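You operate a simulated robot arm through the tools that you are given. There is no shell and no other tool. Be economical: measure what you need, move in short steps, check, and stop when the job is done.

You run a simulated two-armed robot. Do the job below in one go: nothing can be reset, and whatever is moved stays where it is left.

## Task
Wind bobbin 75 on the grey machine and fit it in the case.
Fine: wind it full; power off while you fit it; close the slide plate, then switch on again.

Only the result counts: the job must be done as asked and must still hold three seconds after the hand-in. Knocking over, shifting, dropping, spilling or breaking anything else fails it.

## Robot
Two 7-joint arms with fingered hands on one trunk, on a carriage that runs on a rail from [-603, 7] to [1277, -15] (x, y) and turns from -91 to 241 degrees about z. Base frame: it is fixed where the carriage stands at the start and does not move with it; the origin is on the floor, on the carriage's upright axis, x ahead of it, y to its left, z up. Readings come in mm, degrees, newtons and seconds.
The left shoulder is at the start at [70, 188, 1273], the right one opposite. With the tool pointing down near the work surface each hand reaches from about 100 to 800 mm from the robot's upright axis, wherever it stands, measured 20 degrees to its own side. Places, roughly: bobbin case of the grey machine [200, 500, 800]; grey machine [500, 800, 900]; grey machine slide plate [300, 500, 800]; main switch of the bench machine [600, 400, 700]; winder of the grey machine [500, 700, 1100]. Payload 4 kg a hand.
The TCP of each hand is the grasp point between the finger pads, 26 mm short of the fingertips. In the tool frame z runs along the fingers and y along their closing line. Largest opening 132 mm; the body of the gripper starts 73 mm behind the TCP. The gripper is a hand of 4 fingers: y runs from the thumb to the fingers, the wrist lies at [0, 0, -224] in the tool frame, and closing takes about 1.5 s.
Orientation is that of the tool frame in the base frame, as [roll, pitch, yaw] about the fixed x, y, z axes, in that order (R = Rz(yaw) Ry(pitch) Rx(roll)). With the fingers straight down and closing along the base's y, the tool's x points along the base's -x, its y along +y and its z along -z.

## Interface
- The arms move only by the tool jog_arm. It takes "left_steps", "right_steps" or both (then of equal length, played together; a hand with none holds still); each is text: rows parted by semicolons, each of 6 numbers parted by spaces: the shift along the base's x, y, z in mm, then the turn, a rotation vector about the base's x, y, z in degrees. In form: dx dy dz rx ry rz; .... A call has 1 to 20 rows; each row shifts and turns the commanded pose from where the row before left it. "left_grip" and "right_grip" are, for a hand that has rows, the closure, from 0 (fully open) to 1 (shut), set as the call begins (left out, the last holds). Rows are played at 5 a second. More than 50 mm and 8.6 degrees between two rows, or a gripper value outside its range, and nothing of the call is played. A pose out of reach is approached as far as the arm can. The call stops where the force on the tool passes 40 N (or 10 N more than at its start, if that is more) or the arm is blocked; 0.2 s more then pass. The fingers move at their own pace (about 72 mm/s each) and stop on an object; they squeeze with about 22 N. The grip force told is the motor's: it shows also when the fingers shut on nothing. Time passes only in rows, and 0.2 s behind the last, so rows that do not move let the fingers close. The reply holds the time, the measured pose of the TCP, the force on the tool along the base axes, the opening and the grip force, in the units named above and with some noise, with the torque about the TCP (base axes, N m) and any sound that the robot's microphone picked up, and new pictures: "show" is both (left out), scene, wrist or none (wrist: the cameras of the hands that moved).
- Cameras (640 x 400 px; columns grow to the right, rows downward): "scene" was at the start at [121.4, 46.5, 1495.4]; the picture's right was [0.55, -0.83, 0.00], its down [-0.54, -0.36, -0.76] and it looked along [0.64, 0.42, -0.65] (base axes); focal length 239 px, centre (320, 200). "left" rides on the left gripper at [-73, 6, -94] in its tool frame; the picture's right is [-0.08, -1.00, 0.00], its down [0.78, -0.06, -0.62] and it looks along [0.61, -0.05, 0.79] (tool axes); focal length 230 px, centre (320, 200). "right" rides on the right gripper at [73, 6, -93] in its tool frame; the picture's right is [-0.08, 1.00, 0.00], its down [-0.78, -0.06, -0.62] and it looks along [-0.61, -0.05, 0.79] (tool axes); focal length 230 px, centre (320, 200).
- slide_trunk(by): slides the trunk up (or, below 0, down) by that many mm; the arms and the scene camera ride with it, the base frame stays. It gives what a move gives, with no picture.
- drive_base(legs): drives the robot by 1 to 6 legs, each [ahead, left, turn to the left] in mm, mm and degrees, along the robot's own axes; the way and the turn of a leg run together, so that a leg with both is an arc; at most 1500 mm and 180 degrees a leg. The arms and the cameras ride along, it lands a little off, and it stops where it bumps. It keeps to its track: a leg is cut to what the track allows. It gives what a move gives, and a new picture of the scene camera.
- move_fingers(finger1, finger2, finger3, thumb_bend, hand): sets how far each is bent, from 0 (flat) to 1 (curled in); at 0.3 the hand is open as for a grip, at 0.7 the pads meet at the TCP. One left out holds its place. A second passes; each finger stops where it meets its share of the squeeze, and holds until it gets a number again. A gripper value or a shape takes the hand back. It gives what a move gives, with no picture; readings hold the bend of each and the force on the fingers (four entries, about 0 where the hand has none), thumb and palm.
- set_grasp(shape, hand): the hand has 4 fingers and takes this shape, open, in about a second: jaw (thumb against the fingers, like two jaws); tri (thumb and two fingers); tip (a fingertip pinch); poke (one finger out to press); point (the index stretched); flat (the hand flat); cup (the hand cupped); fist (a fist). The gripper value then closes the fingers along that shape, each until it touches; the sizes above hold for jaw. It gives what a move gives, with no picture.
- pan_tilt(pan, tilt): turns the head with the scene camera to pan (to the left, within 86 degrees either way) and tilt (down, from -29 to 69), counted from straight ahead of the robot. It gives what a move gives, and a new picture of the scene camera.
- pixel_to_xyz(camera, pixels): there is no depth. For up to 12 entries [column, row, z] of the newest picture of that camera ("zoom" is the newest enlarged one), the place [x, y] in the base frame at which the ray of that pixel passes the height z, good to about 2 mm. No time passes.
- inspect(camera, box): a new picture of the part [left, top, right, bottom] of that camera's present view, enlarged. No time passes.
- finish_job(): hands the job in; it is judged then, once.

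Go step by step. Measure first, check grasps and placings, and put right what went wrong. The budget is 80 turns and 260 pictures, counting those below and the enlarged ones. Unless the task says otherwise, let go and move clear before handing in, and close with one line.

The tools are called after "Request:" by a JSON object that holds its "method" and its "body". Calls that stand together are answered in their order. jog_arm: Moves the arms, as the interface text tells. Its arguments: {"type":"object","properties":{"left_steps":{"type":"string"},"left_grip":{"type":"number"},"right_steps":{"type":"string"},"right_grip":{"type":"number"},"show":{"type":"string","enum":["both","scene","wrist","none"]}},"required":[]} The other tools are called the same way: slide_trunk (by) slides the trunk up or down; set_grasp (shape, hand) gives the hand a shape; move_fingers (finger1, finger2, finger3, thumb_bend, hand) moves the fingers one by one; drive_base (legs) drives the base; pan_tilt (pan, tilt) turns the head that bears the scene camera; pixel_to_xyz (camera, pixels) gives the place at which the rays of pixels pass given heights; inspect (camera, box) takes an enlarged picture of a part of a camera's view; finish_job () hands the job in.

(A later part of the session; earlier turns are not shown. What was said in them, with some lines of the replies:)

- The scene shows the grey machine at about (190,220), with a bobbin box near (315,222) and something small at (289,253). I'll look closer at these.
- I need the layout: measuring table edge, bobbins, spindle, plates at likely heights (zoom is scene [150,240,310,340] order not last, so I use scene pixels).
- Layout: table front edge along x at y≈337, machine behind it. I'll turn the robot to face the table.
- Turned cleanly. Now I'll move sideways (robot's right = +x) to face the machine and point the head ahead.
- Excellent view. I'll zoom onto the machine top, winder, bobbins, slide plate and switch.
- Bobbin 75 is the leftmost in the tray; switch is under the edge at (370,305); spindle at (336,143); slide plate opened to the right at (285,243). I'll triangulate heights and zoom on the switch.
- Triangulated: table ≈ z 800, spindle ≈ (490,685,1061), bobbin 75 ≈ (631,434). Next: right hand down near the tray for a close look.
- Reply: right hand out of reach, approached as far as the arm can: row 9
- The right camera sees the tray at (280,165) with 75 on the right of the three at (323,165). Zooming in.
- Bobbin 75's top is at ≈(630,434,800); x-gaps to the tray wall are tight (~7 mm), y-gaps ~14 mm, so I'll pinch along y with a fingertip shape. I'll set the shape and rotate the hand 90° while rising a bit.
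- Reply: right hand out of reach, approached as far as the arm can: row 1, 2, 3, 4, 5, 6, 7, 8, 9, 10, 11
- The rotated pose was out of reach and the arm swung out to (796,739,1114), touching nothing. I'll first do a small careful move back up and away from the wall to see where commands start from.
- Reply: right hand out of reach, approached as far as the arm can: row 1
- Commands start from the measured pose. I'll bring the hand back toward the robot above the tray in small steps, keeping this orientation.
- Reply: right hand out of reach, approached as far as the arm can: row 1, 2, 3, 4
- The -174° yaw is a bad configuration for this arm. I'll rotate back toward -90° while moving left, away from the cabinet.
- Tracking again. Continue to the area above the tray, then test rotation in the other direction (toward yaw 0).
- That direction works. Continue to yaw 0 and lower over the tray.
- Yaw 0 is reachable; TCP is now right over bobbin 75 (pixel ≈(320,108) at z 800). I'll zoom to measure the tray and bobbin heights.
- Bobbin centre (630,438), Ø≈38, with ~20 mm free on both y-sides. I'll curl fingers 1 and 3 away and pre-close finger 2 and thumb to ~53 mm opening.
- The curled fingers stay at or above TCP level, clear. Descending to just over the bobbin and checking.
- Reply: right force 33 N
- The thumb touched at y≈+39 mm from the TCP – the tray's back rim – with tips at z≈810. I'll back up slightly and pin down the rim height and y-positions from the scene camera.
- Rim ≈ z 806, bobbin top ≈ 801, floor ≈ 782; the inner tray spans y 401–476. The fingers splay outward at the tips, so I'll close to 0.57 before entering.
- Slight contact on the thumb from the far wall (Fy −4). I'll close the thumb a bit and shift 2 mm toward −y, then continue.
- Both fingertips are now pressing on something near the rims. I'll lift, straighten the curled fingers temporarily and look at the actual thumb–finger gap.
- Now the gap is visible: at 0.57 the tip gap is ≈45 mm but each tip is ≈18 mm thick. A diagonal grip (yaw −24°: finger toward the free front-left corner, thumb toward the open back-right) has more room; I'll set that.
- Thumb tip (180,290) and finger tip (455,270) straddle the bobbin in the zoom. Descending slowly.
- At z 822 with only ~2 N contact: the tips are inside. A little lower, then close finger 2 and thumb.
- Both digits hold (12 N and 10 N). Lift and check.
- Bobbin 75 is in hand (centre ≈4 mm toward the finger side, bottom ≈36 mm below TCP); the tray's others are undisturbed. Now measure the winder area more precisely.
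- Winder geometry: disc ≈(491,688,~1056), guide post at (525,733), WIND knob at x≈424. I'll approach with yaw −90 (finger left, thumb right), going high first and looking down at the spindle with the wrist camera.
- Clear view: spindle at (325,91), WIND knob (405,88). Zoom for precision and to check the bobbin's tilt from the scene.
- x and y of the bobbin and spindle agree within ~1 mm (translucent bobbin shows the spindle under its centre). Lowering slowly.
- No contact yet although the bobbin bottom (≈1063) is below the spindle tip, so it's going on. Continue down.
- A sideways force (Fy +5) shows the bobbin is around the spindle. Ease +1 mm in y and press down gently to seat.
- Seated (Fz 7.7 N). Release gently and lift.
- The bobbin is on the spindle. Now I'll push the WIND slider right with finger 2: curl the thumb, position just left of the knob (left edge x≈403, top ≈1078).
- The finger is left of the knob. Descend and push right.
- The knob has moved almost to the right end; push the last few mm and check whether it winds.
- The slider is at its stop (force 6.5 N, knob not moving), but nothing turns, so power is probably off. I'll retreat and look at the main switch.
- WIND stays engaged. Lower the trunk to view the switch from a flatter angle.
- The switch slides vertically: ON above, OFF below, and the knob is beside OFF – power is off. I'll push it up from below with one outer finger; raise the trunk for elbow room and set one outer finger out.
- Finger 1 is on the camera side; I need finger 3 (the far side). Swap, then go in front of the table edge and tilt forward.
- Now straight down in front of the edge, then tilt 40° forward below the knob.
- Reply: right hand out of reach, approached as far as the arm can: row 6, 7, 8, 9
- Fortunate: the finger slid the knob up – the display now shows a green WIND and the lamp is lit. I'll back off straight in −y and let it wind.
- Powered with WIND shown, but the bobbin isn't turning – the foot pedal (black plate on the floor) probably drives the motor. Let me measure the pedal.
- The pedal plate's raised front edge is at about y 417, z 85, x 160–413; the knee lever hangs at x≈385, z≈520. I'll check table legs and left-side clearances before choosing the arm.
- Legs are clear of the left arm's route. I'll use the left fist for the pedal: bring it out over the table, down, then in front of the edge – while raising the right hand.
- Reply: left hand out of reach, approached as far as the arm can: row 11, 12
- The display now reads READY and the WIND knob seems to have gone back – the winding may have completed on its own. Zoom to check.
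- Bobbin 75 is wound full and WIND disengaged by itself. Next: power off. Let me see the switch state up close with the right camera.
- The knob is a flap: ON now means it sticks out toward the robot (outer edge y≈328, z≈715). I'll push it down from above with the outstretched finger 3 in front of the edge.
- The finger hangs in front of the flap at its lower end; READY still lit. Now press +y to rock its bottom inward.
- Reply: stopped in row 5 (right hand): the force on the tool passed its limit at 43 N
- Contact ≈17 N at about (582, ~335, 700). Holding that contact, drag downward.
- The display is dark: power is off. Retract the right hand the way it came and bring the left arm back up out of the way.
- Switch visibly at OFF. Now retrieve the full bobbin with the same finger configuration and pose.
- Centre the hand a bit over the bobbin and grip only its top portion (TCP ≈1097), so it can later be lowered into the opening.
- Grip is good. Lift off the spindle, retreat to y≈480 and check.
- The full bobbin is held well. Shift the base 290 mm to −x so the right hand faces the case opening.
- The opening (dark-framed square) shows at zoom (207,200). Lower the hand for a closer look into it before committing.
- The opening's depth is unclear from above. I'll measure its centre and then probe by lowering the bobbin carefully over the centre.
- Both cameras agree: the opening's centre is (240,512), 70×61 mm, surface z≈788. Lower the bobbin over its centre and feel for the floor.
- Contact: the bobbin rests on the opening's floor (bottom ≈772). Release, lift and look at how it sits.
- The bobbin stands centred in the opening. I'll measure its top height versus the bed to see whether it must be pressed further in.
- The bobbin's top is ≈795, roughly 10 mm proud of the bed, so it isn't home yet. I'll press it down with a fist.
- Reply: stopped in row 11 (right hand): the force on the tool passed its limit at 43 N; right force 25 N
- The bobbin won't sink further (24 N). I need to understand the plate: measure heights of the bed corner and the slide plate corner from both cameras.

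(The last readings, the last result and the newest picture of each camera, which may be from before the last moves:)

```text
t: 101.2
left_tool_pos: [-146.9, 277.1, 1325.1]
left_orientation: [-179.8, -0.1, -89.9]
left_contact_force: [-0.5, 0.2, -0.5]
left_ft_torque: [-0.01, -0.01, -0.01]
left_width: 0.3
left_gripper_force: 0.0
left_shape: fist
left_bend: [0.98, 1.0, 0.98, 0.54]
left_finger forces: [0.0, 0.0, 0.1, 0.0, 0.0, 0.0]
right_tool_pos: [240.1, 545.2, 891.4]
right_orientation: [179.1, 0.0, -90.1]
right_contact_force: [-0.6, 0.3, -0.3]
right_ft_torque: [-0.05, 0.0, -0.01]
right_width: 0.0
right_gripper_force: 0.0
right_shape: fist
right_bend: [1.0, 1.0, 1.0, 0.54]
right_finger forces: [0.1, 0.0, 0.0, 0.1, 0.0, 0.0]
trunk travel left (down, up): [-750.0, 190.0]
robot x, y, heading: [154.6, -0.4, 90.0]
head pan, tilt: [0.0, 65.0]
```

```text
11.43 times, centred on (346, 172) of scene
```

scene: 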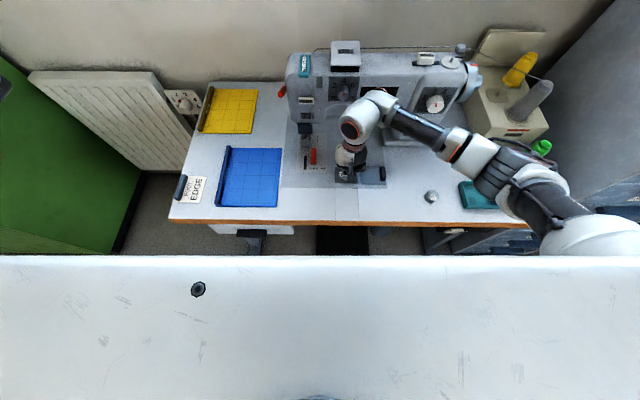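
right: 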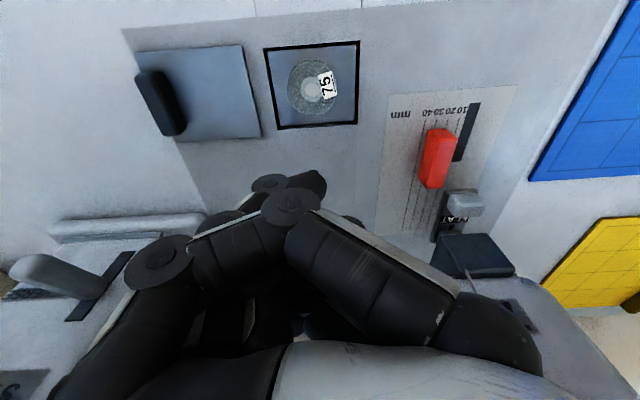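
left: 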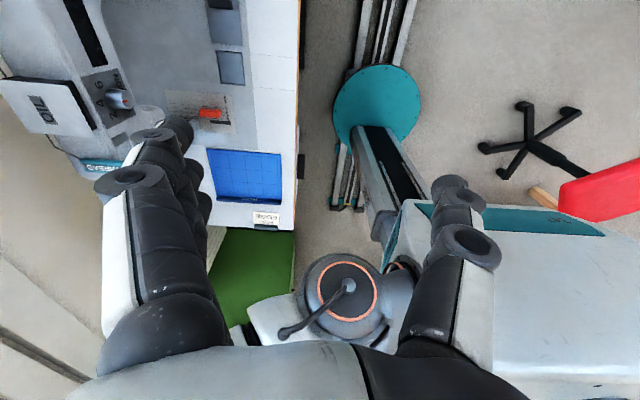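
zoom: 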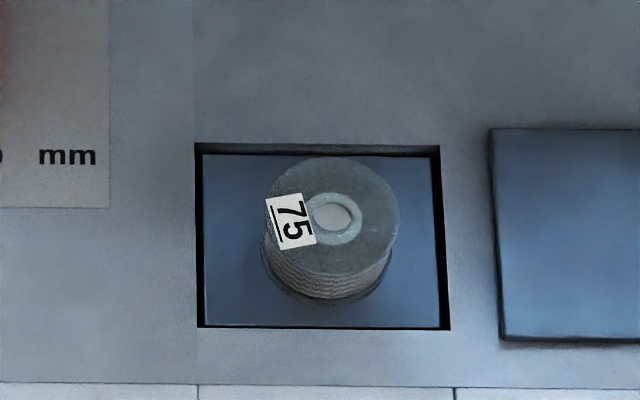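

The bobbin slid sideways when pressed, so the blue surface is a flat cover, not a seat. I'll test the knobbed slide plate: pinch its knob (≈(357,514)) and see which way it moves.

Request:
{"method": "move_fingers", "body": {"hand": "right", "finger1": 1, "finger2": 0.56, "finger3": 1, "thumb_bend": 0.56}}

Request:
{"method": "jog_arm", "body": {"right_steps": "24 0 0 0 0 0;24 -5 0 0 0 0;24 -8 0 0 0 0;24 -8 0 0 0 0;21 -8 -10 0 0 0", "show": "both"}}

Request:
{"method": "pixel_to_xyz", "body": {"camera": "scene", "pixels": [[383.3, 173.4, 795], [383.3, 173.4, 800]]}}

Request:
{"method": "inspect", "body": {"camera": "right", "box": [220, 30, 420, 155]}}

```text
t: 102.2
left_tool_pos: [-145.3, 276.6, 1325.9]
left_orientation: [-180.0, 0.1, -89.9]
left_contact_force: [-0.5, 0.5, 0.8]
left_ft_torque: [-0.04, -0.01, 0.0]
left_width: 0.1
left_gripper_force: 0.1
left_shape: fist
left_bend: [0.98, 1.0, 0.98, 0.54]
left_finger forces: [0.0, 0.0, 0.1, 0.0, 0.1, 0.0]
right_tool_pos: [239.4, 545.6, 891.1]
right_orientation: [179.1, 0.0, -90.2]
right_contact_force: [0.7, 0.8, 0.4]
right_ft_torque: [0.03, -0.03, 0.04]
right_width: 44.9
right_gripper_force: 0.1
right_shape: fingers
right_bend: [1.0, 0.56, 1.0, 0.56]
right_finger forces: [0.1, 0.1, 0.1, 0.0, 0.0, 0.0]
trunk travel left (down, up): [-750.0, 190.0]
robot x, y, heading: [153.8, 0.2, 89.9]
head pan, tilt: [0.0, 65.0]
```

```text
t: 103.4
left_tool_pos: [-144.3, 276.6, 1326.1]
left_orientation: [-179.9, 0.0, -89.9]
left_contact_force: [0.3, -0.2, 0.9]
left_ft_torque: [-0.01, 0.01, -0.03]
left_width: 0.2
left_gripper_force: 0.1
left_shape: fist
left_bend: [0.98, 1.0, 0.98, 0.54]
left_finger forces: [0.0, 0.0, 0.1, 0.0, 0.0, 0.0]
right_tool_pos: [358.7, 515.3, 879.8]
right_orientation: [179.1, 0.1, -90.0]
right_contact_force: [0.1, 1.4, 1.1]
right_ft_torque: [0.0, 0.02, -0.03]
right_width: 44.5
right_gripper_force: 0.2
right_shape: fingers
right_bend: [1.0, 0.56, 1.0, 0.56]
right_finger forces: [0.1, 0.1, 0.1, 0.0, 0.1, 0.1]
trunk travel left (down, up): [-750.0, 190.0]
robot x, y, heading: [155.3, -1.9, 90.0]
head pan, tilt: [0.0, 65.0]
```

scene: 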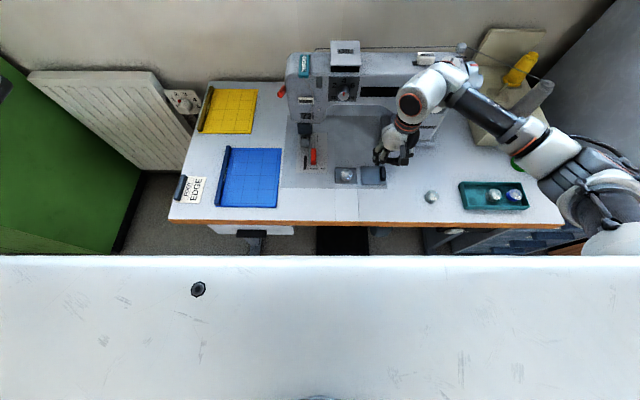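
right: 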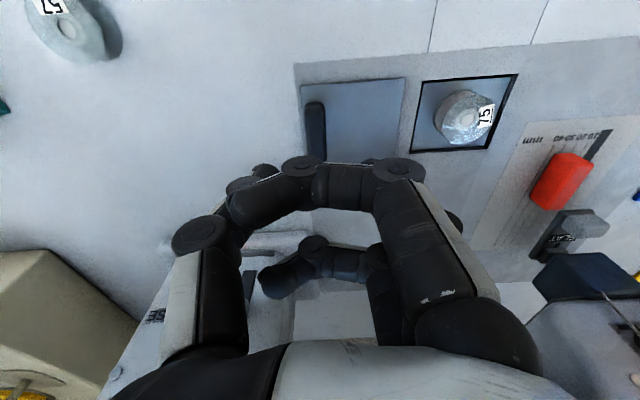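

```text
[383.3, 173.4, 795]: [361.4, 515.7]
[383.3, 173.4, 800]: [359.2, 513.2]
```

```text
3.20 times, centred on (320, 92) of right
```

zoom: 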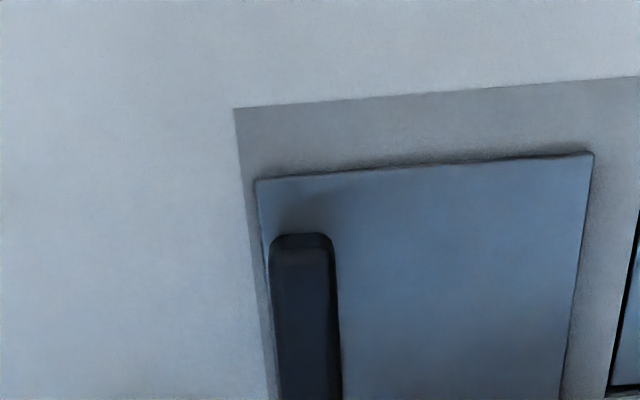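

Knob at ≈(361,515). Lower around it, pinch, and try moving it left 6 mm.

Request:
{"method": "jog_arm", "body": {"right_steps": "2 0 -30 0 0 0;0 0 -20 0 0 0;0 0 -8 0 0 0;0 0 -4 0 0 0", "show": "none"}}

Request:
{"method": "move_fingers", "body": {"hand": "right", "finger2": 0.72, "thumb_bend": 0.72}}

Request:
{"method": "jog_arm", "body": {"right_steps": "-2 0 0 0 0 0;-2 0 0 0 0 0;-2 0 0 0 0 0;-2 0 0 0 0 0", "show": "wrist"}}

Request:
{"method": "inspect", "body": {"camera": "scene", "box": [320, 145, 400, 200]}}

```text
t: 104.4
left_tool_pos: [-145.4, 276.5, 1326.3]
left_orientation: [-179.9, 0.0, -89.9]
left_contact_force: [0.3, -0.2, 0.4]
left_ft_torque: [-0.02, 0.02, -0.01]
left_width: 0.1
left_gripper_force: 0.1
left_shape: fist
left_bend: [0.98, 1.0, 0.98, 0.54]
left_finger forces: [0.0, 0.1, 0.1, 0.0, 0.0, 0.1]
right_tool_pos: [360.3, 516.2, 817.5]
right_orientation: [179.0, 0.1, -90.0]
right_contact_force: [0.2, -0.6, 0.0]
right_ft_torque: [0.02, 0.02, 0.01]
right_width: 44.8
right_gripper_force: 0.0
right_shape: fingers
right_bend: [1.0, 0.56, 1.0, 0.56]
right_finger forces: [0.0, 0.0, 0.1, 0.0, 0.0, 0.0]
trunk travel left (down, up): [-750.0, 190.0]
robot x, y, heading: [155.5, 2.9, 90.1]
head pan, tilt: [0.0, 65.0]
```

```text
t: 105.4
left_tool_pos: [-146.1, 277.8, 1325.3]
left_orientation: [-179.9, -0.1, -89.9]
left_contact_force: [0.5, -0.6, -0.9]
left_ft_torque: [0.01, 0.01, -0.02]
left_width: 0.1
left_gripper_force: 0.1
left_shape: fist
left_bend: [0.98, 1.0, 0.98, 0.54]
left_finger forces: [0.1, 0.1, 0.0, 0.0, 0.0, 0.0]
right_tool_pos: [359.1, 515.8, 817.3]
right_orientation: [179.1, 0.0, -90.1]
right_contact_force: [-0.2, 0.2, -4.4]
right_ft_torque: [-0.03, -0.01, -0.01]
right_width: 39.8
right_gripper_force: 5.7
right_shape: fingers
right_bend: [1.0, 0.68, 1.0, 0.68]
right_finger forces: [0.0, 5.3, 0.0, 0.0, 5.3, 0.0]
trunk travel left (down, up): [-750.0, 190.0]
robot x, y, heading: [151.4, -2.3, 90.3]
head pan, tilt: [0.0, 65.0]
```

```text
t: 106.4
left_tool_pos: [-145.3, 277.7, 1325.6]
left_orientation: [-179.9, -0.1, -89.9]
left_contact_force: [-0.7, 0.2, 0.3]
left_ft_torque: [0.05, -0.05, 0.01]
left_width: 0.1
left_gripper_force: 0.0
left_shape: fist
left_bend: [0.98, 1.0, 0.98, 0.54]
left_finger forces: [0.0, 0.0, 0.0, 0.1, 0.1, 0.0]
right_tool_pos: [351.4, 516.3, 817.4]
right_orientation: [179.0, 0.0, -90.1]
right_contact_force: [0.5, -0.5, -5.3]
right_ft_torque: [-0.03, -0.02, -0.01]
right_width: 40.3
right_gripper_force: 5.5
right_shape: fingers
right_bend: [1.0, 0.68, 1.0, 0.68]
right_finger forces: [0.0, 5.0, 0.0, 0.0, 5.6, 0.1]
trunk travel left (down, up): [-750.0, 190.0]
robot x, y, heading: [156.0, -2.6, 90.0]
head pan, tilt: [0.0, 65.0]
```

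right: 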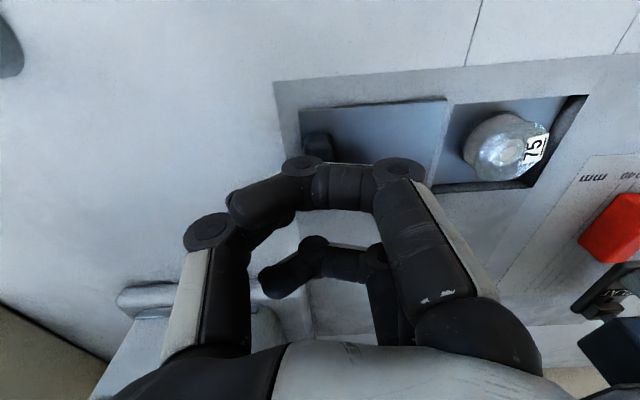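

```text
7.27 times, centred on (360, 172) of scene
```

zoom: 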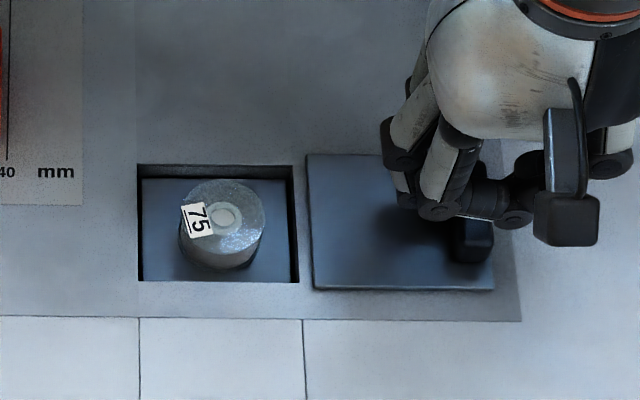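

Closing the plate lowers the platform: moving the knob 8 mm left sank the floor with the bobbin. So the bobbin goes down as the plate closes. Continue sliding left in stages.

Request:
{"method": "jog_arm", "body": {"right_steps": "-3 0 0 0 0 0;-3 0 0 0 0 0;-3 0 0 0 0 0;-3 0 0 0 0 0", "show": "none"}}

Request:
{"method": "inspect", "body": {"camera": "scene", "box": [320, 145, 400, 200]}}

Request:
{"method": "inspect", "body": {"camera": "right", "box": [400, 60, 640, 210]}}

```text
t: 107.4
left_tool_pos: [-145.9, 276.7, 1326.4]
left_orientation: [-179.9, 0.0, -89.9]
left_contact_force: [-0.8, -0.2, 0.0]
left_ft_torque: [0.0, 0.01, -0.04]
left_width: 0.0
left_gripper_force: 0.1
left_shape: fist
left_bend: [0.98, 1.0, 0.98, 0.54]
left_finger forces: [0.0, 0.1, 0.0, 0.0, 0.1, 0.1]
right_tool_pos: [339.8, 516.1, 816.9]
right_orientation: [179.2, 0.1, -90.1]
right_contact_force: [0.8, -1.3, -6.4]
right_ft_torque: [0.01, -0.03, 0.01]
right_width: 39.9
right_gripper_force: 4.9
right_shape: fingers
right_bend: [1.0, 0.68, 1.0, 0.68]
right_finger forces: [0.0, 4.9, 0.1, 0.1, 5.6, 0.0]
trunk travel left (down, up): [-750.0, 190.0]
robot x, y, heading: [155.7, -2.0, 90.0]
head pan, tilt: [0.0, 65.0]
```

```text
7.27 times, centred on (360, 172) of scene
```

zoom: 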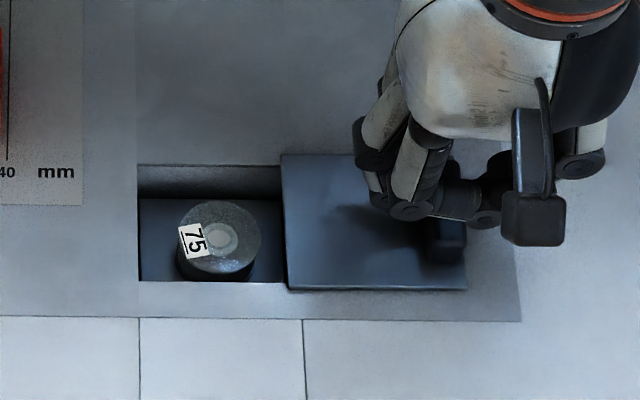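

```text
2.67 times, centred on (520, 135) of right
5 turns are left
```

zoom: 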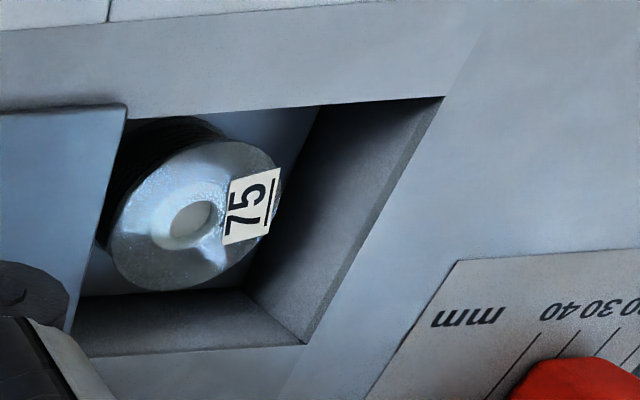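

The bobbin is sinking into the well as the plate closes (5 turns left, so I'll batch). Close the plate fully, release, lift, return the base and go in front of the table edge near the switch.

Request:
{"method": "jog_arm", "body": {"right_steps": "-4 0 0 0 0 0;-4 0 0 0 0 0;-4 0 0 0 0 0;-4 0 0 0 0 0;-4 0 0 0 0 0;-4 0 0 0 0 0;-4 0 0 0 0 0;-4 0 0 0 0 0;-4 0 0 0 0 0;-4 0 0 0 0 0;-4 0 0 0 0 0;-4 0 0 0 0 0;-4 0 0 0 0 0;-4 0 0 0 0 0;-4 0 0 0 0 0;-4 0 0 0 0 0;-4 0 0 0 0 0;-3 0 0 0 0 0;-3 0 0 0 0 0;-2 0 0 0 0 0", "show": "none"}}

Request:
{"method": "inspect", "body": {"camera": "scene", "box": [320, 145, 400, 200]}}

Request:
{"method": "move_fingers", "body": {"hand": "right", "finger2": 0.56, "thumb_bend": 0.56}}

Request:
{"method": "jog_arm", "body": {"right_steps": "0 0 10 0 0 0;0 0 30 0 0 0;0 0 40 0 0 0;11 -24 25 0 0 0;11 -24 25 0 0 0;11 -24 25 0 0 0;11 -24 25 0 0 0", "show": "scene"}}

Request:
{"method": "inspect", "body": {"camera": "scene", "box": [310, 145, 390, 200]}}

Request:
{"method": "drive_base", "body": {"legs": [[0, -292, 0]]}}

Request:
{"method": "move_fingers", "body": {"hand": "right", "finger1": 1, "finger2": 1, "finger3": 0.3, "thumb_bend": 1}}

```text
t: 111.6
left_tool_pos: [-144.6, 277.9, 1326.3]
left_orientation: [-179.8, 0.0, -89.9]
left_contact_force: [0.7, 0.3, 0.1]
left_ft_torque: [-0.03, -0.02, 0.0]
left_width: 0.0
left_gripper_force: 0.1
left_shape: fist
left_bend: [0.98, 1.0, 0.98, 0.54]
left_finger forces: [0.1, 0.0, 0.0, 0.0, 0.1, 0.1]
right_tool_pos: [265.0, 516.8, 817.2]
right_orientation: [179.1, 0.0, -90.2]
right_contact_force: [10.8, 3.7, 0.7]
right_ft_torque: [0.06, -0.24, 0.01]
right_width: 40.1
right_gripper_force: 7.9
right_shape: fingers
right_bend: [1.0, 0.7, 1.0, 0.68]
right_finger forces: [0.0, 2.1, 0.1, 0.0, 13.2, 0.1]
trunk travel left (down, up): [-750.0, 190.0]
robot x, y, heading: [153.5, 2.0, 90.1]
head pan, tilt: [0.0, 65.0]
```

```text
7.27 times, centred on (360, 172) of scene
```

zoom: 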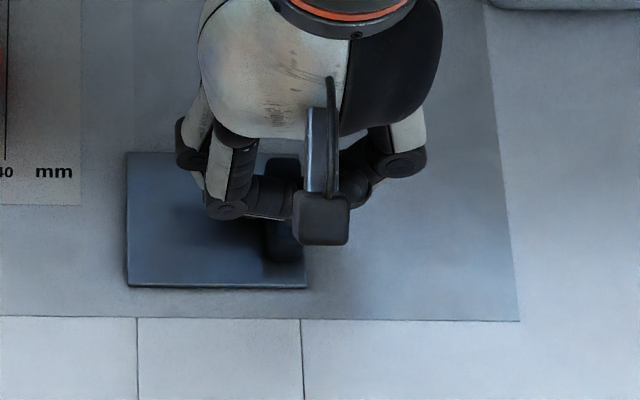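

```text
t: 112.6
left_tool_pos: [-146.5, 277.6, 1325.3]
left_orientation: [-179.9, 0.0, -89.9]
left_contact_force: [-0.7, -0.6, 0.2]
left_ft_torque: [-0.02, -0.04, -0.02]
left_width: 0.0
left_gripper_force: 0.0
left_shape: fist
left_bend: [0.98, 1.0, 0.98, 0.54]
left_finger forces: [0.1, 0.1, 0.1, 0.0, 0.1, 0.0]
right_tool_pos: [262.5, 516.2, 817.3]
right_orientation: [179.1, 0.1, -90.1]
right_contact_force: [0.8, 0.2, 0.1]
right_ft_torque: [0.0, -0.03, -0.01]
right_width: 44.6
right_gripper_force: 0.0
right_shape: fingers
right_bend: [1.0, 0.56, 1.0, 0.56]
right_finger forces: [0.1, 0.1, 0.1, 0.0, 0.0, 0.1]
trunk travel left (down, up): [-750.0, 190.0]
robot x, y, heading: [153.8, -5.9, 90.2]
head pan, tilt: [0.0, 65.0]
```

```text
t: 114.2
left_tool_pos: [-145.4, 275.4, 1327.4]
left_orientation: [-179.8, 0.0, -90.0]
left_contact_force: [-0.1, -0.4, -0.4]
left_ft_torque: [0.0, 0.02, 0.02]
left_width: 0.0
left_gripper_force: 0.1
left_shape: fist
left_bend: [0.98, 1.0, 0.98, 0.54]
left_finger forces: [0.0, 0.1, 0.0, 0.0, 0.0, 0.0]
right_tool_pos: [309.0, 418.6, 997.4]
right_orientation: [179.0, 0.0, -90.2]
right_contact_force: [-0.5, -0.5, 0.1]
right_ft_torque: [-0.05, 0.02, 0.0]
right_width: 44.8
right_gripper_force: 0.0
right_shape: fingers
right_bend: [1.0, 0.56, 1.0, 0.56]
right_finger forces: [0.0, 0.1, 0.0, 0.0, 0.0, 0.0]
trunk travel left (down, up): [-750.0, 190.0]
robot x, y, heading: [156.0, -2.0, 90.0]
head pan, tilt: [0.0, 65.0]
```

scene: 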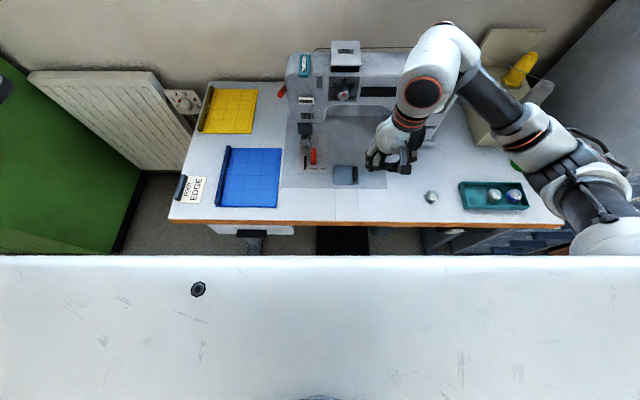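

```text
7.27 times, centred on (350, 172) of scene
```

zoom: 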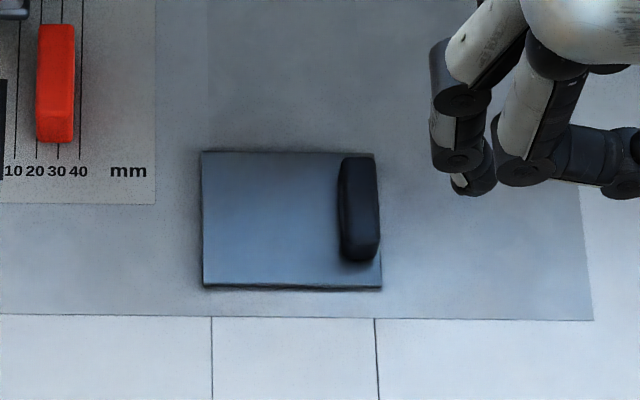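

```text
t: 116.2
left_tool_pos: [144.2, 272.1, 1326.3]
left_orientation: [-179.8, 0.0, -89.9]
left_contact_force: [-0.9, 1.6, -0.6]
left_ft_torque: [0.0, -0.03, 0.0]
left_width: 0.0
left_gripper_force: 0.0
left_shape: fist
left_bend: [0.98, 1.0, 0.98, 0.54]
left_finger forces: [0.0, 0.0, 0.0, 0.0, 0.1, 0.1]
right_tool_pos: [597.6, 417.6, 997.4]
right_orientation: [179.1, 0.1, -90.0]
right_contact_force: [0.2, -0.1, -0.6]
right_ft_torque: [-0.01, -0.02, 0.0]
right_width: 44.4
right_gripper_force: 0.0
right_shape: fingers
right_bend: [1.0, 0.56, 1.0, 0.56]
right_finger forces: [0.0, 0.1, 0.1, 0.0, 0.1, 0.1]
trunk travel left (down, up): [-750.0, 190.0]
robot x, y, heading: [446.9, -9.2, 90.4]
head pan, tilt: [0.0, 65.0]
```

scene: 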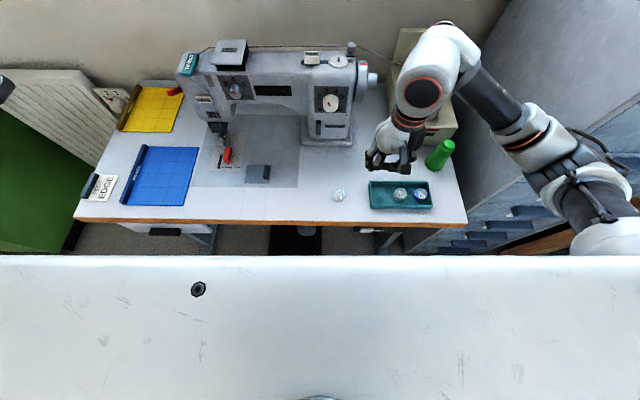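

```text
t: 117.2
left_tool_pos: [146.1, 272.6, 1325.7]
left_orientation: [-179.9, -0.1, -89.8]
left_contact_force: [-0.7, -0.3, 0.1]
left_ft_torque: [0.03, -0.01, 0.02]
left_width: 0.0
left_gripper_force: 0.1
left_shape: fist
left_bend: [0.98, 1.0, 0.98, 0.54]
left_finger forces: [0.1, 0.0, 0.0, 0.0, 0.0, 0.1]
right_tool_pos: [597.7, 416.9, 997.3]
right_orientation: [179.2, 0.1, -90.0]
right_contact_force: [0.1, 0.1, -0.3]
right_ft_torque: [0.01, 0.0, 0.01]
right_width: 37.6
right_gripper_force: 0.0
right_shape: fingers
right_bend: [1.0, 0.94, 0.3, 1.0]
right_finger forces: [0.0, 0.1, 0.0, 0.1, 0.0, 0.1]
trunk travel left (down, up): [-750.0, 190.0]
robot x, y, heading: [444.8, -3.5, 90.5]
head pan, tilt: [0.0, 65.0]
4 turns are left
```

The plate is closed over the wound bobbin. Now switch on by repeating the exact motion that worked before, then back off, with display checks.

Request:
{"method": "jog_arm", "body": {"right_steps": "10 -10 -45 0 0 0;10 -10 -45 0 0 0;10 -10 -45 0 0 0;10 -25 0 0 0 0;10 -25 0 0 0 0;10 -25 0 0 0 0;7 -18 -1 0 0 0", "show": "none"}}

Request:
{"method": "jog_arm", "body": {"right_steps": "0 -3 -38 0 0 0;0 -3 -38 0 0 0;0 0 -38 0 0 0;0 0 -38 0 0 0;0 0 -36 8 0 0;0 0 0 8 0 0;0 0 0 8 0 0;0 0 0 8 0 0;0 0 0 8 0 0", "show": "none"}}

Request:
{"method": "inspect", "body": {"camera": "scene", "box": [220, 60, 420, 250]}}

Request:
{"method": "jog_arm", "body": {"right_steps": "2 -10 0 0 0 0;4 -12 0 -5 0 0;4 -10 0 -5 0 0;0 0 0 -5 0 0;0 0 0 -5 0 0", "show": "wrist"}}

Request:
{"method": "inspect", "body": {"camera": "scene", "box": [220, 60, 420, 250]}}

```text
t: 118.8
left_tool_pos: [146.8, 271.4, 1326.5]
left_orientation: [-179.9, 0.0, -89.8]
left_contact_force: [-0.4, -0.5, 0.1]
left_ft_torque: [-0.01, -0.05, -0.04]
left_width: 0.0
left_gripper_force: 0.0
left_shape: fist
left_bend: [0.98, 1.0, 0.98, 0.54]
left_finger forces: [0.0, 0.0, 0.1, 0.0, 0.0, 0.0]
right_tool_pos: [666.5, 292.5, 860.7]
right_orientation: [179.0, 0.1, -89.8]
right_contact_force: [0.6, -0.5, 0.2]
right_ft_torque: [-0.01, 0.0, -0.05]
right_width: 37.6
right_gripper_force: 0.1
right_shape: fingers
right_bend: [1.0, 0.94, 0.3, 1.0]
right_finger forces: [0.0, 0.1, 0.0, 0.0, 0.1, 0.0]
trunk travel left (down, up): [-750.0, 190.0]
robot x, y, heading: [448.9, -6.9, 90.3]
head pan, tilt: [0.0, 65.0]
```

```text
t: 120.9
left_tool_pos: [145.8, 274.5, 1325.9]
left_orientation: [-179.8, -0.2, -89.8]
left_contact_force: [0.1, 0.7, 0.1]
left_ft_torque: [-0.02, -0.04, 0.0]
left_width: 0.0
left_gripper_force: 0.0
left_shape: fist
left_bend: [0.98, 1.0, 0.98, 0.54]
left_finger forces: [0.0, 0.1, 0.0, 0.0, 0.1, 0.0]
right_tool_pos: [657.9, 319.6, 690.8]
right_orientation: [178.2, 19.3, -88.8]
right_contact_force: [1.6, -17.8, 1.5]
right_ft_torque: [-0.04, 0.08, 1.36]
right_width: 37.7
right_gripper_force: 9.0
right_shape: fingers
right_bend: [1.0, 0.94, 0.28, 1.0]
right_finger forces: [0.0, 0.1, 18.1, 0.0, 0.0, 0.0]
right hand out of reach, approached as far as the arm can: row 6, 7, 8, 9
trunk travel left (down, up): [-750.0, 190.0]
robot x, y, heading: [448.7, -6.9, 90.2]
head pan, tilt: [0.0, 65.0]
stopped in row 9 (right hand): the force on the tool passed its limit at 42 N (the readings are from after the stop); the commanded pose is now the measured one
```

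```text
2.11 times, centred on (320, 155) of scene
```

zoom: 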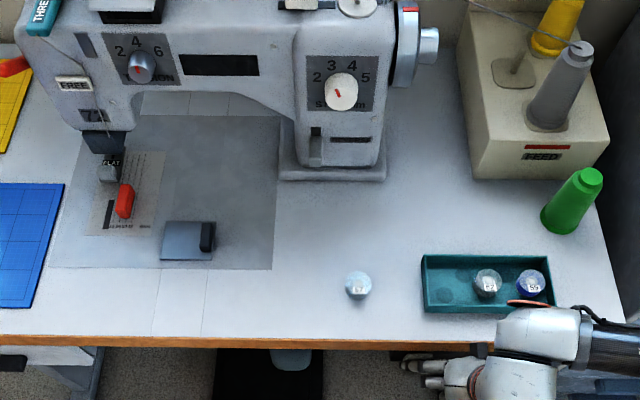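

```text
t: 122.1
left_tool_pos: [145.6, 273.2, 1325.1]
left_orientation: [-179.9, 0.0, -89.8]
left_contact_force: [0.3, 1.1, 0.6]
left_ft_torque: [-0.01, 0.01, -0.02]
left_width: 0.0
left_gripper_force: 0.1
left_shape: fist
left_bend: [0.98, 1.0, 0.98, 0.54]
left_finger forces: [0.1, 0.0, 0.1, 0.0, 0.0, 0.1]
right_tool_pos: [668.9, 291.2, 692.3]
right_orientation: [177.9, -0.5, -89.0]
right_contact_force: [0.1, 0.5, -1.1]
right_ft_torque: [-0.05, -0.02, 0.01]
right_width: 37.5
right_gripper_force: 0.1
right_shape: fingers
right_bend: [1.0, 0.94, 0.3, 1.0]
right_finger forces: [0.0, 0.1, 0.0, 0.0, 0.0, 0.0]
trunk travel left (down, up): [-750.0, 190.0]
robot x, y, heading: [450.8, -5.0, 90.1]
head pan, tilt: [0.0, 65.0]
```

right: 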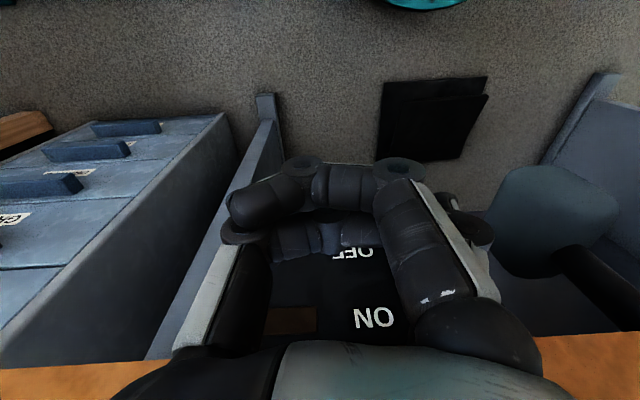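

```text
2.11 times, centred on (320, 155) of scene
3 turns are left
```

zoom: 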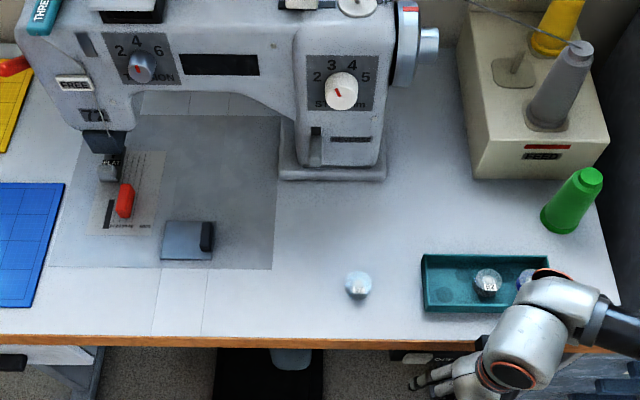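

Not on yet (contact was too low, z≈686; the earlier success was at z≈705). I'll press on the knob and drag upward in a controlled way, then press its upper half, with checks in between.

Request:
{"method": "jog_arm", "body": {"right_steps": "-6 0 -6 0 0 0;0 7 -5 3 0 0;0 7 0 4 0 0;0 6 0 0 0 0;0 4 0 0 0 0;0 3 0 0 0 0;0 2 0 0 0 0", "show": "none"}}

Request:
{"method": "jog_arm", "body": {"right_steps": "0 -0.5 5 0 0 0;0 -0.5 5 0 0 0;0 -0.5 5 0 0 0;0 -0.5 5 0 0 0;0 -0.5 5 0 0 0;0 -0.5 5 0 0 0;0 -0.5 5 0 0 0;0 -0.5 5 0 0 0;0 -0.5 5 0 0 0;0 -0.5 5 0 0 0;0 -0.5 5 0 0 0;0 2 0 0 0 0;0 1 1 0 0 0", "show": "none"}}

Request:
{"method": "inspect", "body": {"camera": "scene", "box": [220, 60, 420, 250]}}

Request:
{"method": "jog_arm", "body": {"right_steps": "0 -12 0 0 0 0;0 -14 0 0 0 0;0 -14 0 0 0 0", "show": "none"}}

Request:
{"method": "inspect", "body": {"camera": "scene", "box": [340, 205, 404, 245]}}

Request:
{"method": "jog_arm", "body": {"right_steps": "0 14 0 0 0 0;0 14 0 0 0 0;0 9 0 0 0 0;0 3 0 0 0 0;0 3 0 0 0 0;0 3 2 0 0 0;0 2 2 0 0 0", "show": "none"}}

Request:
{"method": "jog_arm", "body": {"right_steps": "0 -12 0 0 0 0;0 -14 0 -3 0 0;0 -14 0 -4 0 0;0 0 0 0 0 0", "show": "wrist"}}

Request:
{"method": "inspect", "body": {"camera": "scene", "box": [220, 60, 420, 250]}}

Request:
{"method": "inspect", "body": {"camera": "scene", "box": [340, 205, 404, 245]}}

```text
t: 123.7
left_tool_pos: [146.2, 272.4, 1325.5]
left_orientation: [-179.8, 0.1, -89.8]
left_contact_force: [-0.6, 0.0, 0.6]
left_ft_torque: [0.02, 0.0, 0.0]
left_width: 0.0
left_gripper_force: 0.1
left_shape: fist
left_bend: [0.98, 1.0, 0.98, 0.54]
left_finger forces: [0.0, 0.1, 0.1, 0.0, 0.1, 0.0]
right_tool_pos: [663.6, 318.5, 682.0]
right_orientation: [177.9, 6.6, -89.1]
right_contact_force: [0.6, -2.9, 1.3]
right_ft_torque: [0.13, 0.04, 0.22]
right_width: 37.7
right_gripper_force: 2.1
right_shape: fingers
right_bend: [1.0, 0.94, 0.29, 1.0]
right_finger forces: [0.1, 0.0, 3.5, 0.1, 0.0, 0.0]
trunk travel left (down, up): [-750.0, 190.0]
robot x, y, heading: [447.4, -4.3, 90.2]
head pan, tilt: [0.0, 65.0]
```

```text
t: 126.5
left_tool_pos: [144.9, 273.4, 1326.1]
left_orientation: [-179.8, 0.0, -89.7]
left_contact_force: [0.8, -0.1, 1.3]
left_ft_torque: [0.01, 0.0, -0.03]
left_width: 0.0
left_gripper_force: 0.1
left_shape: fist
left_bend: [0.98, 1.0, 0.98, 0.54]
left_finger forces: [0.1, 0.0, 0.0, 0.1, 0.1, 0.0]
right_tool_pos: [663.5, 317.7, 737.7]
right_orientation: [178.0, 6.7, -89.2]
right_contact_force: [-0.7, -0.5, -0.6]
right_ft_torque: [-0.01, -0.04, 0.01]
right_width: 37.5
right_gripper_force: 0.1
right_shape: fingers
right_bend: [1.0, 0.94, 0.3, 1.0]
right_finger forces: [0.0, 0.0, 0.1, 0.0, 0.0, 0.0]
trunk travel left (down, up): [-750.0, 190.0]
robot x, y, heading: [444.7, -5.5, 90.3]
head pan, tilt: [0.0, 65.0]
```

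```text
2.11 times, centred on (320, 155) of scene
```

zoom: 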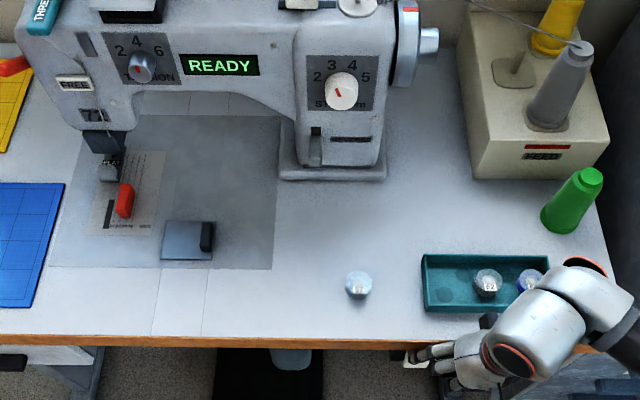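

```text
t: 127.3
left_tool_pos: [146.0, 272.5, 1325.5]
left_orientation: [-179.7, -0.1, -89.8]
left_contact_force: [-0.4, -0.4, 0.3]
left_ft_torque: [0.03, -0.02, 0.02]
left_width: 0.0
left_gripper_force: 0.0
left_shape: fist
left_bend: [0.98, 1.0, 0.98, 0.54]
left_finger forces: [0.1, 0.0, 0.0, 0.0, 0.0, 0.0]
right_tool_pos: [663.3, 275.6, 738.8]
right_orientation: [177.9, 6.6, -89.2]
right_contact_force: [0.2, -0.4, 0.0]
right_ft_torque: [0.02, 0.0, 0.0]
right_width: 37.6
right_gripper_force: 0.0
right_shape: fingers
right_bend: [1.0, 0.94, 0.3, 1.0]
right_finger forces: [0.1, 0.0, 0.0, 0.0, 0.0, 0.0]
trunk travel left (down, up): [-750.0, 190.0]
robot x, y, heading: [443.0, -6.0, 90.2]
head pan, tilt: [0.0, 65.0]
```

```text
10.00 times, centred on (372, 225) of scene
```

zoom: 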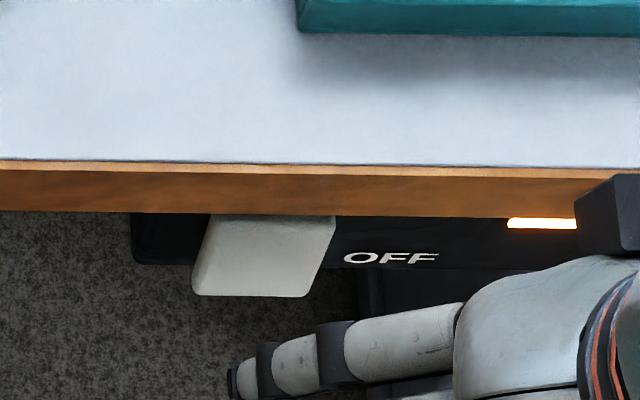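

```text
t: 128.9
left_tool_pos: [145.3, 271.6, 1325.4]
left_orientation: [-179.8, 0.1, -89.8]
left_contact_force: [-0.1, -1.0, 0.0]
left_ft_torque: [-0.06, -0.04, -0.03]
left_width: 0.0
left_gripper_force: 0.1
left_shape: fist
left_bend: [0.98, 1.0, 0.98, 0.54]
left_finger forces: [0.0, 0.0, 0.1, 0.0, 0.0, 0.1]
right_tool_pos: [662.1, 322.4, 742.5]
right_orientation: [178.0, 6.6, -88.9]
right_contact_force: [-0.4, -11.1, -1.3]
right_ft_torque: [-0.22, -0.12, 0.87]
right_width: 37.4
right_gripper_force: 5.2
right_shape: fingers
right_bend: [1.0, 0.94, 0.3, 1.0]
right_finger forces: [0.0, 0.1, 10.2, 0.0, 0.0, 0.0]
trunk travel left (down, up): [-750.0, 190.0]
robot x, y, heading: [445.6, -7.1, 90.3]
head pan, tilt: [0.0, 65.0]
```

```text
t: 129.9
left_tool_pos: [146.7, 273.9, 1324.9]
left_orientation: [-179.8, 0.0, -89.8]
left_contact_force: [0.5, 0.8, -0.1]
left_ft_torque: [-0.02, -0.01, 0.01]
left_width: 0.3
left_gripper_force: 0.1
left_shape: fist
left_bend: [0.98, 1.0, 0.98, 0.54]
left_finger forces: [0.0, 0.0, 0.1, 0.0, 0.0, 0.0]
right_tool_pos: [664.9, 284.3, 742.9]
right_orientation: [177.9, -0.4, -89.1]
right_contact_force: [0.3, -0.8, 0.8]
right_ft_torque: [-0.02, 0.02, -0.02]
right_width: 37.5
right_gripper_force: 0.1
right_shape: fingers
right_bend: [1.0, 0.94, 0.3, 1.0]
right_finger forces: [0.0, 0.1, 0.1, 0.0, 0.1, 0.0]
trunk travel left (down, up): [-750.0, 190.0]
robot x, y, heading: [450.4, -1.0, 90.3]
head pan, tilt: [0.0, 65.0]
```

right: 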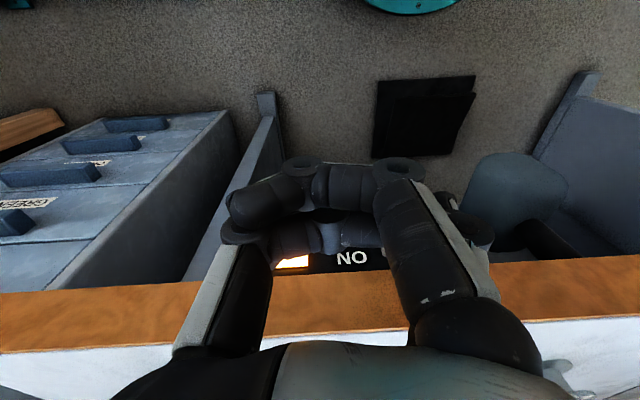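

```text
2.11 times, centred on (320, 155) of scene
```

zoom: 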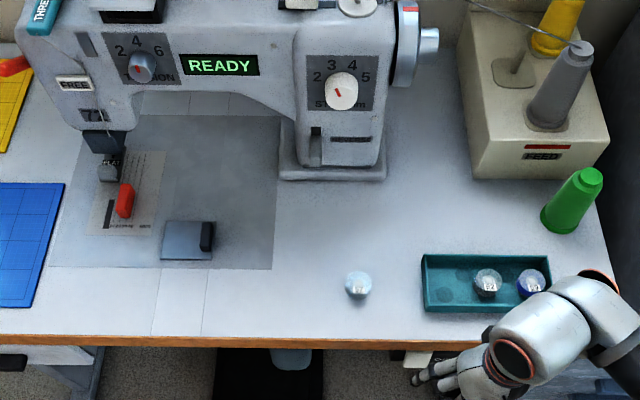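

```text
10.00 times, centred on (372, 225) of scene
2 turns are left
```

zoom: 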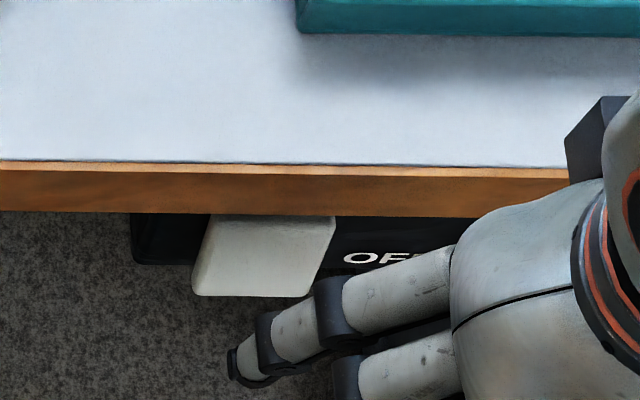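

The display shows READY, the power lamp is lit, the slide plate is closed over the full bobbin, and the hands touch nothing, so I'm handing in.

Request:
{"method": "finish_job", "body": {}}

```text
The job is handed in.
```

Bobbin 75 is wound full and sits in the bobbin well of the grey machine. The power was off while I fitted it; the slide plate is closed, and the machine is back on, showing READY.
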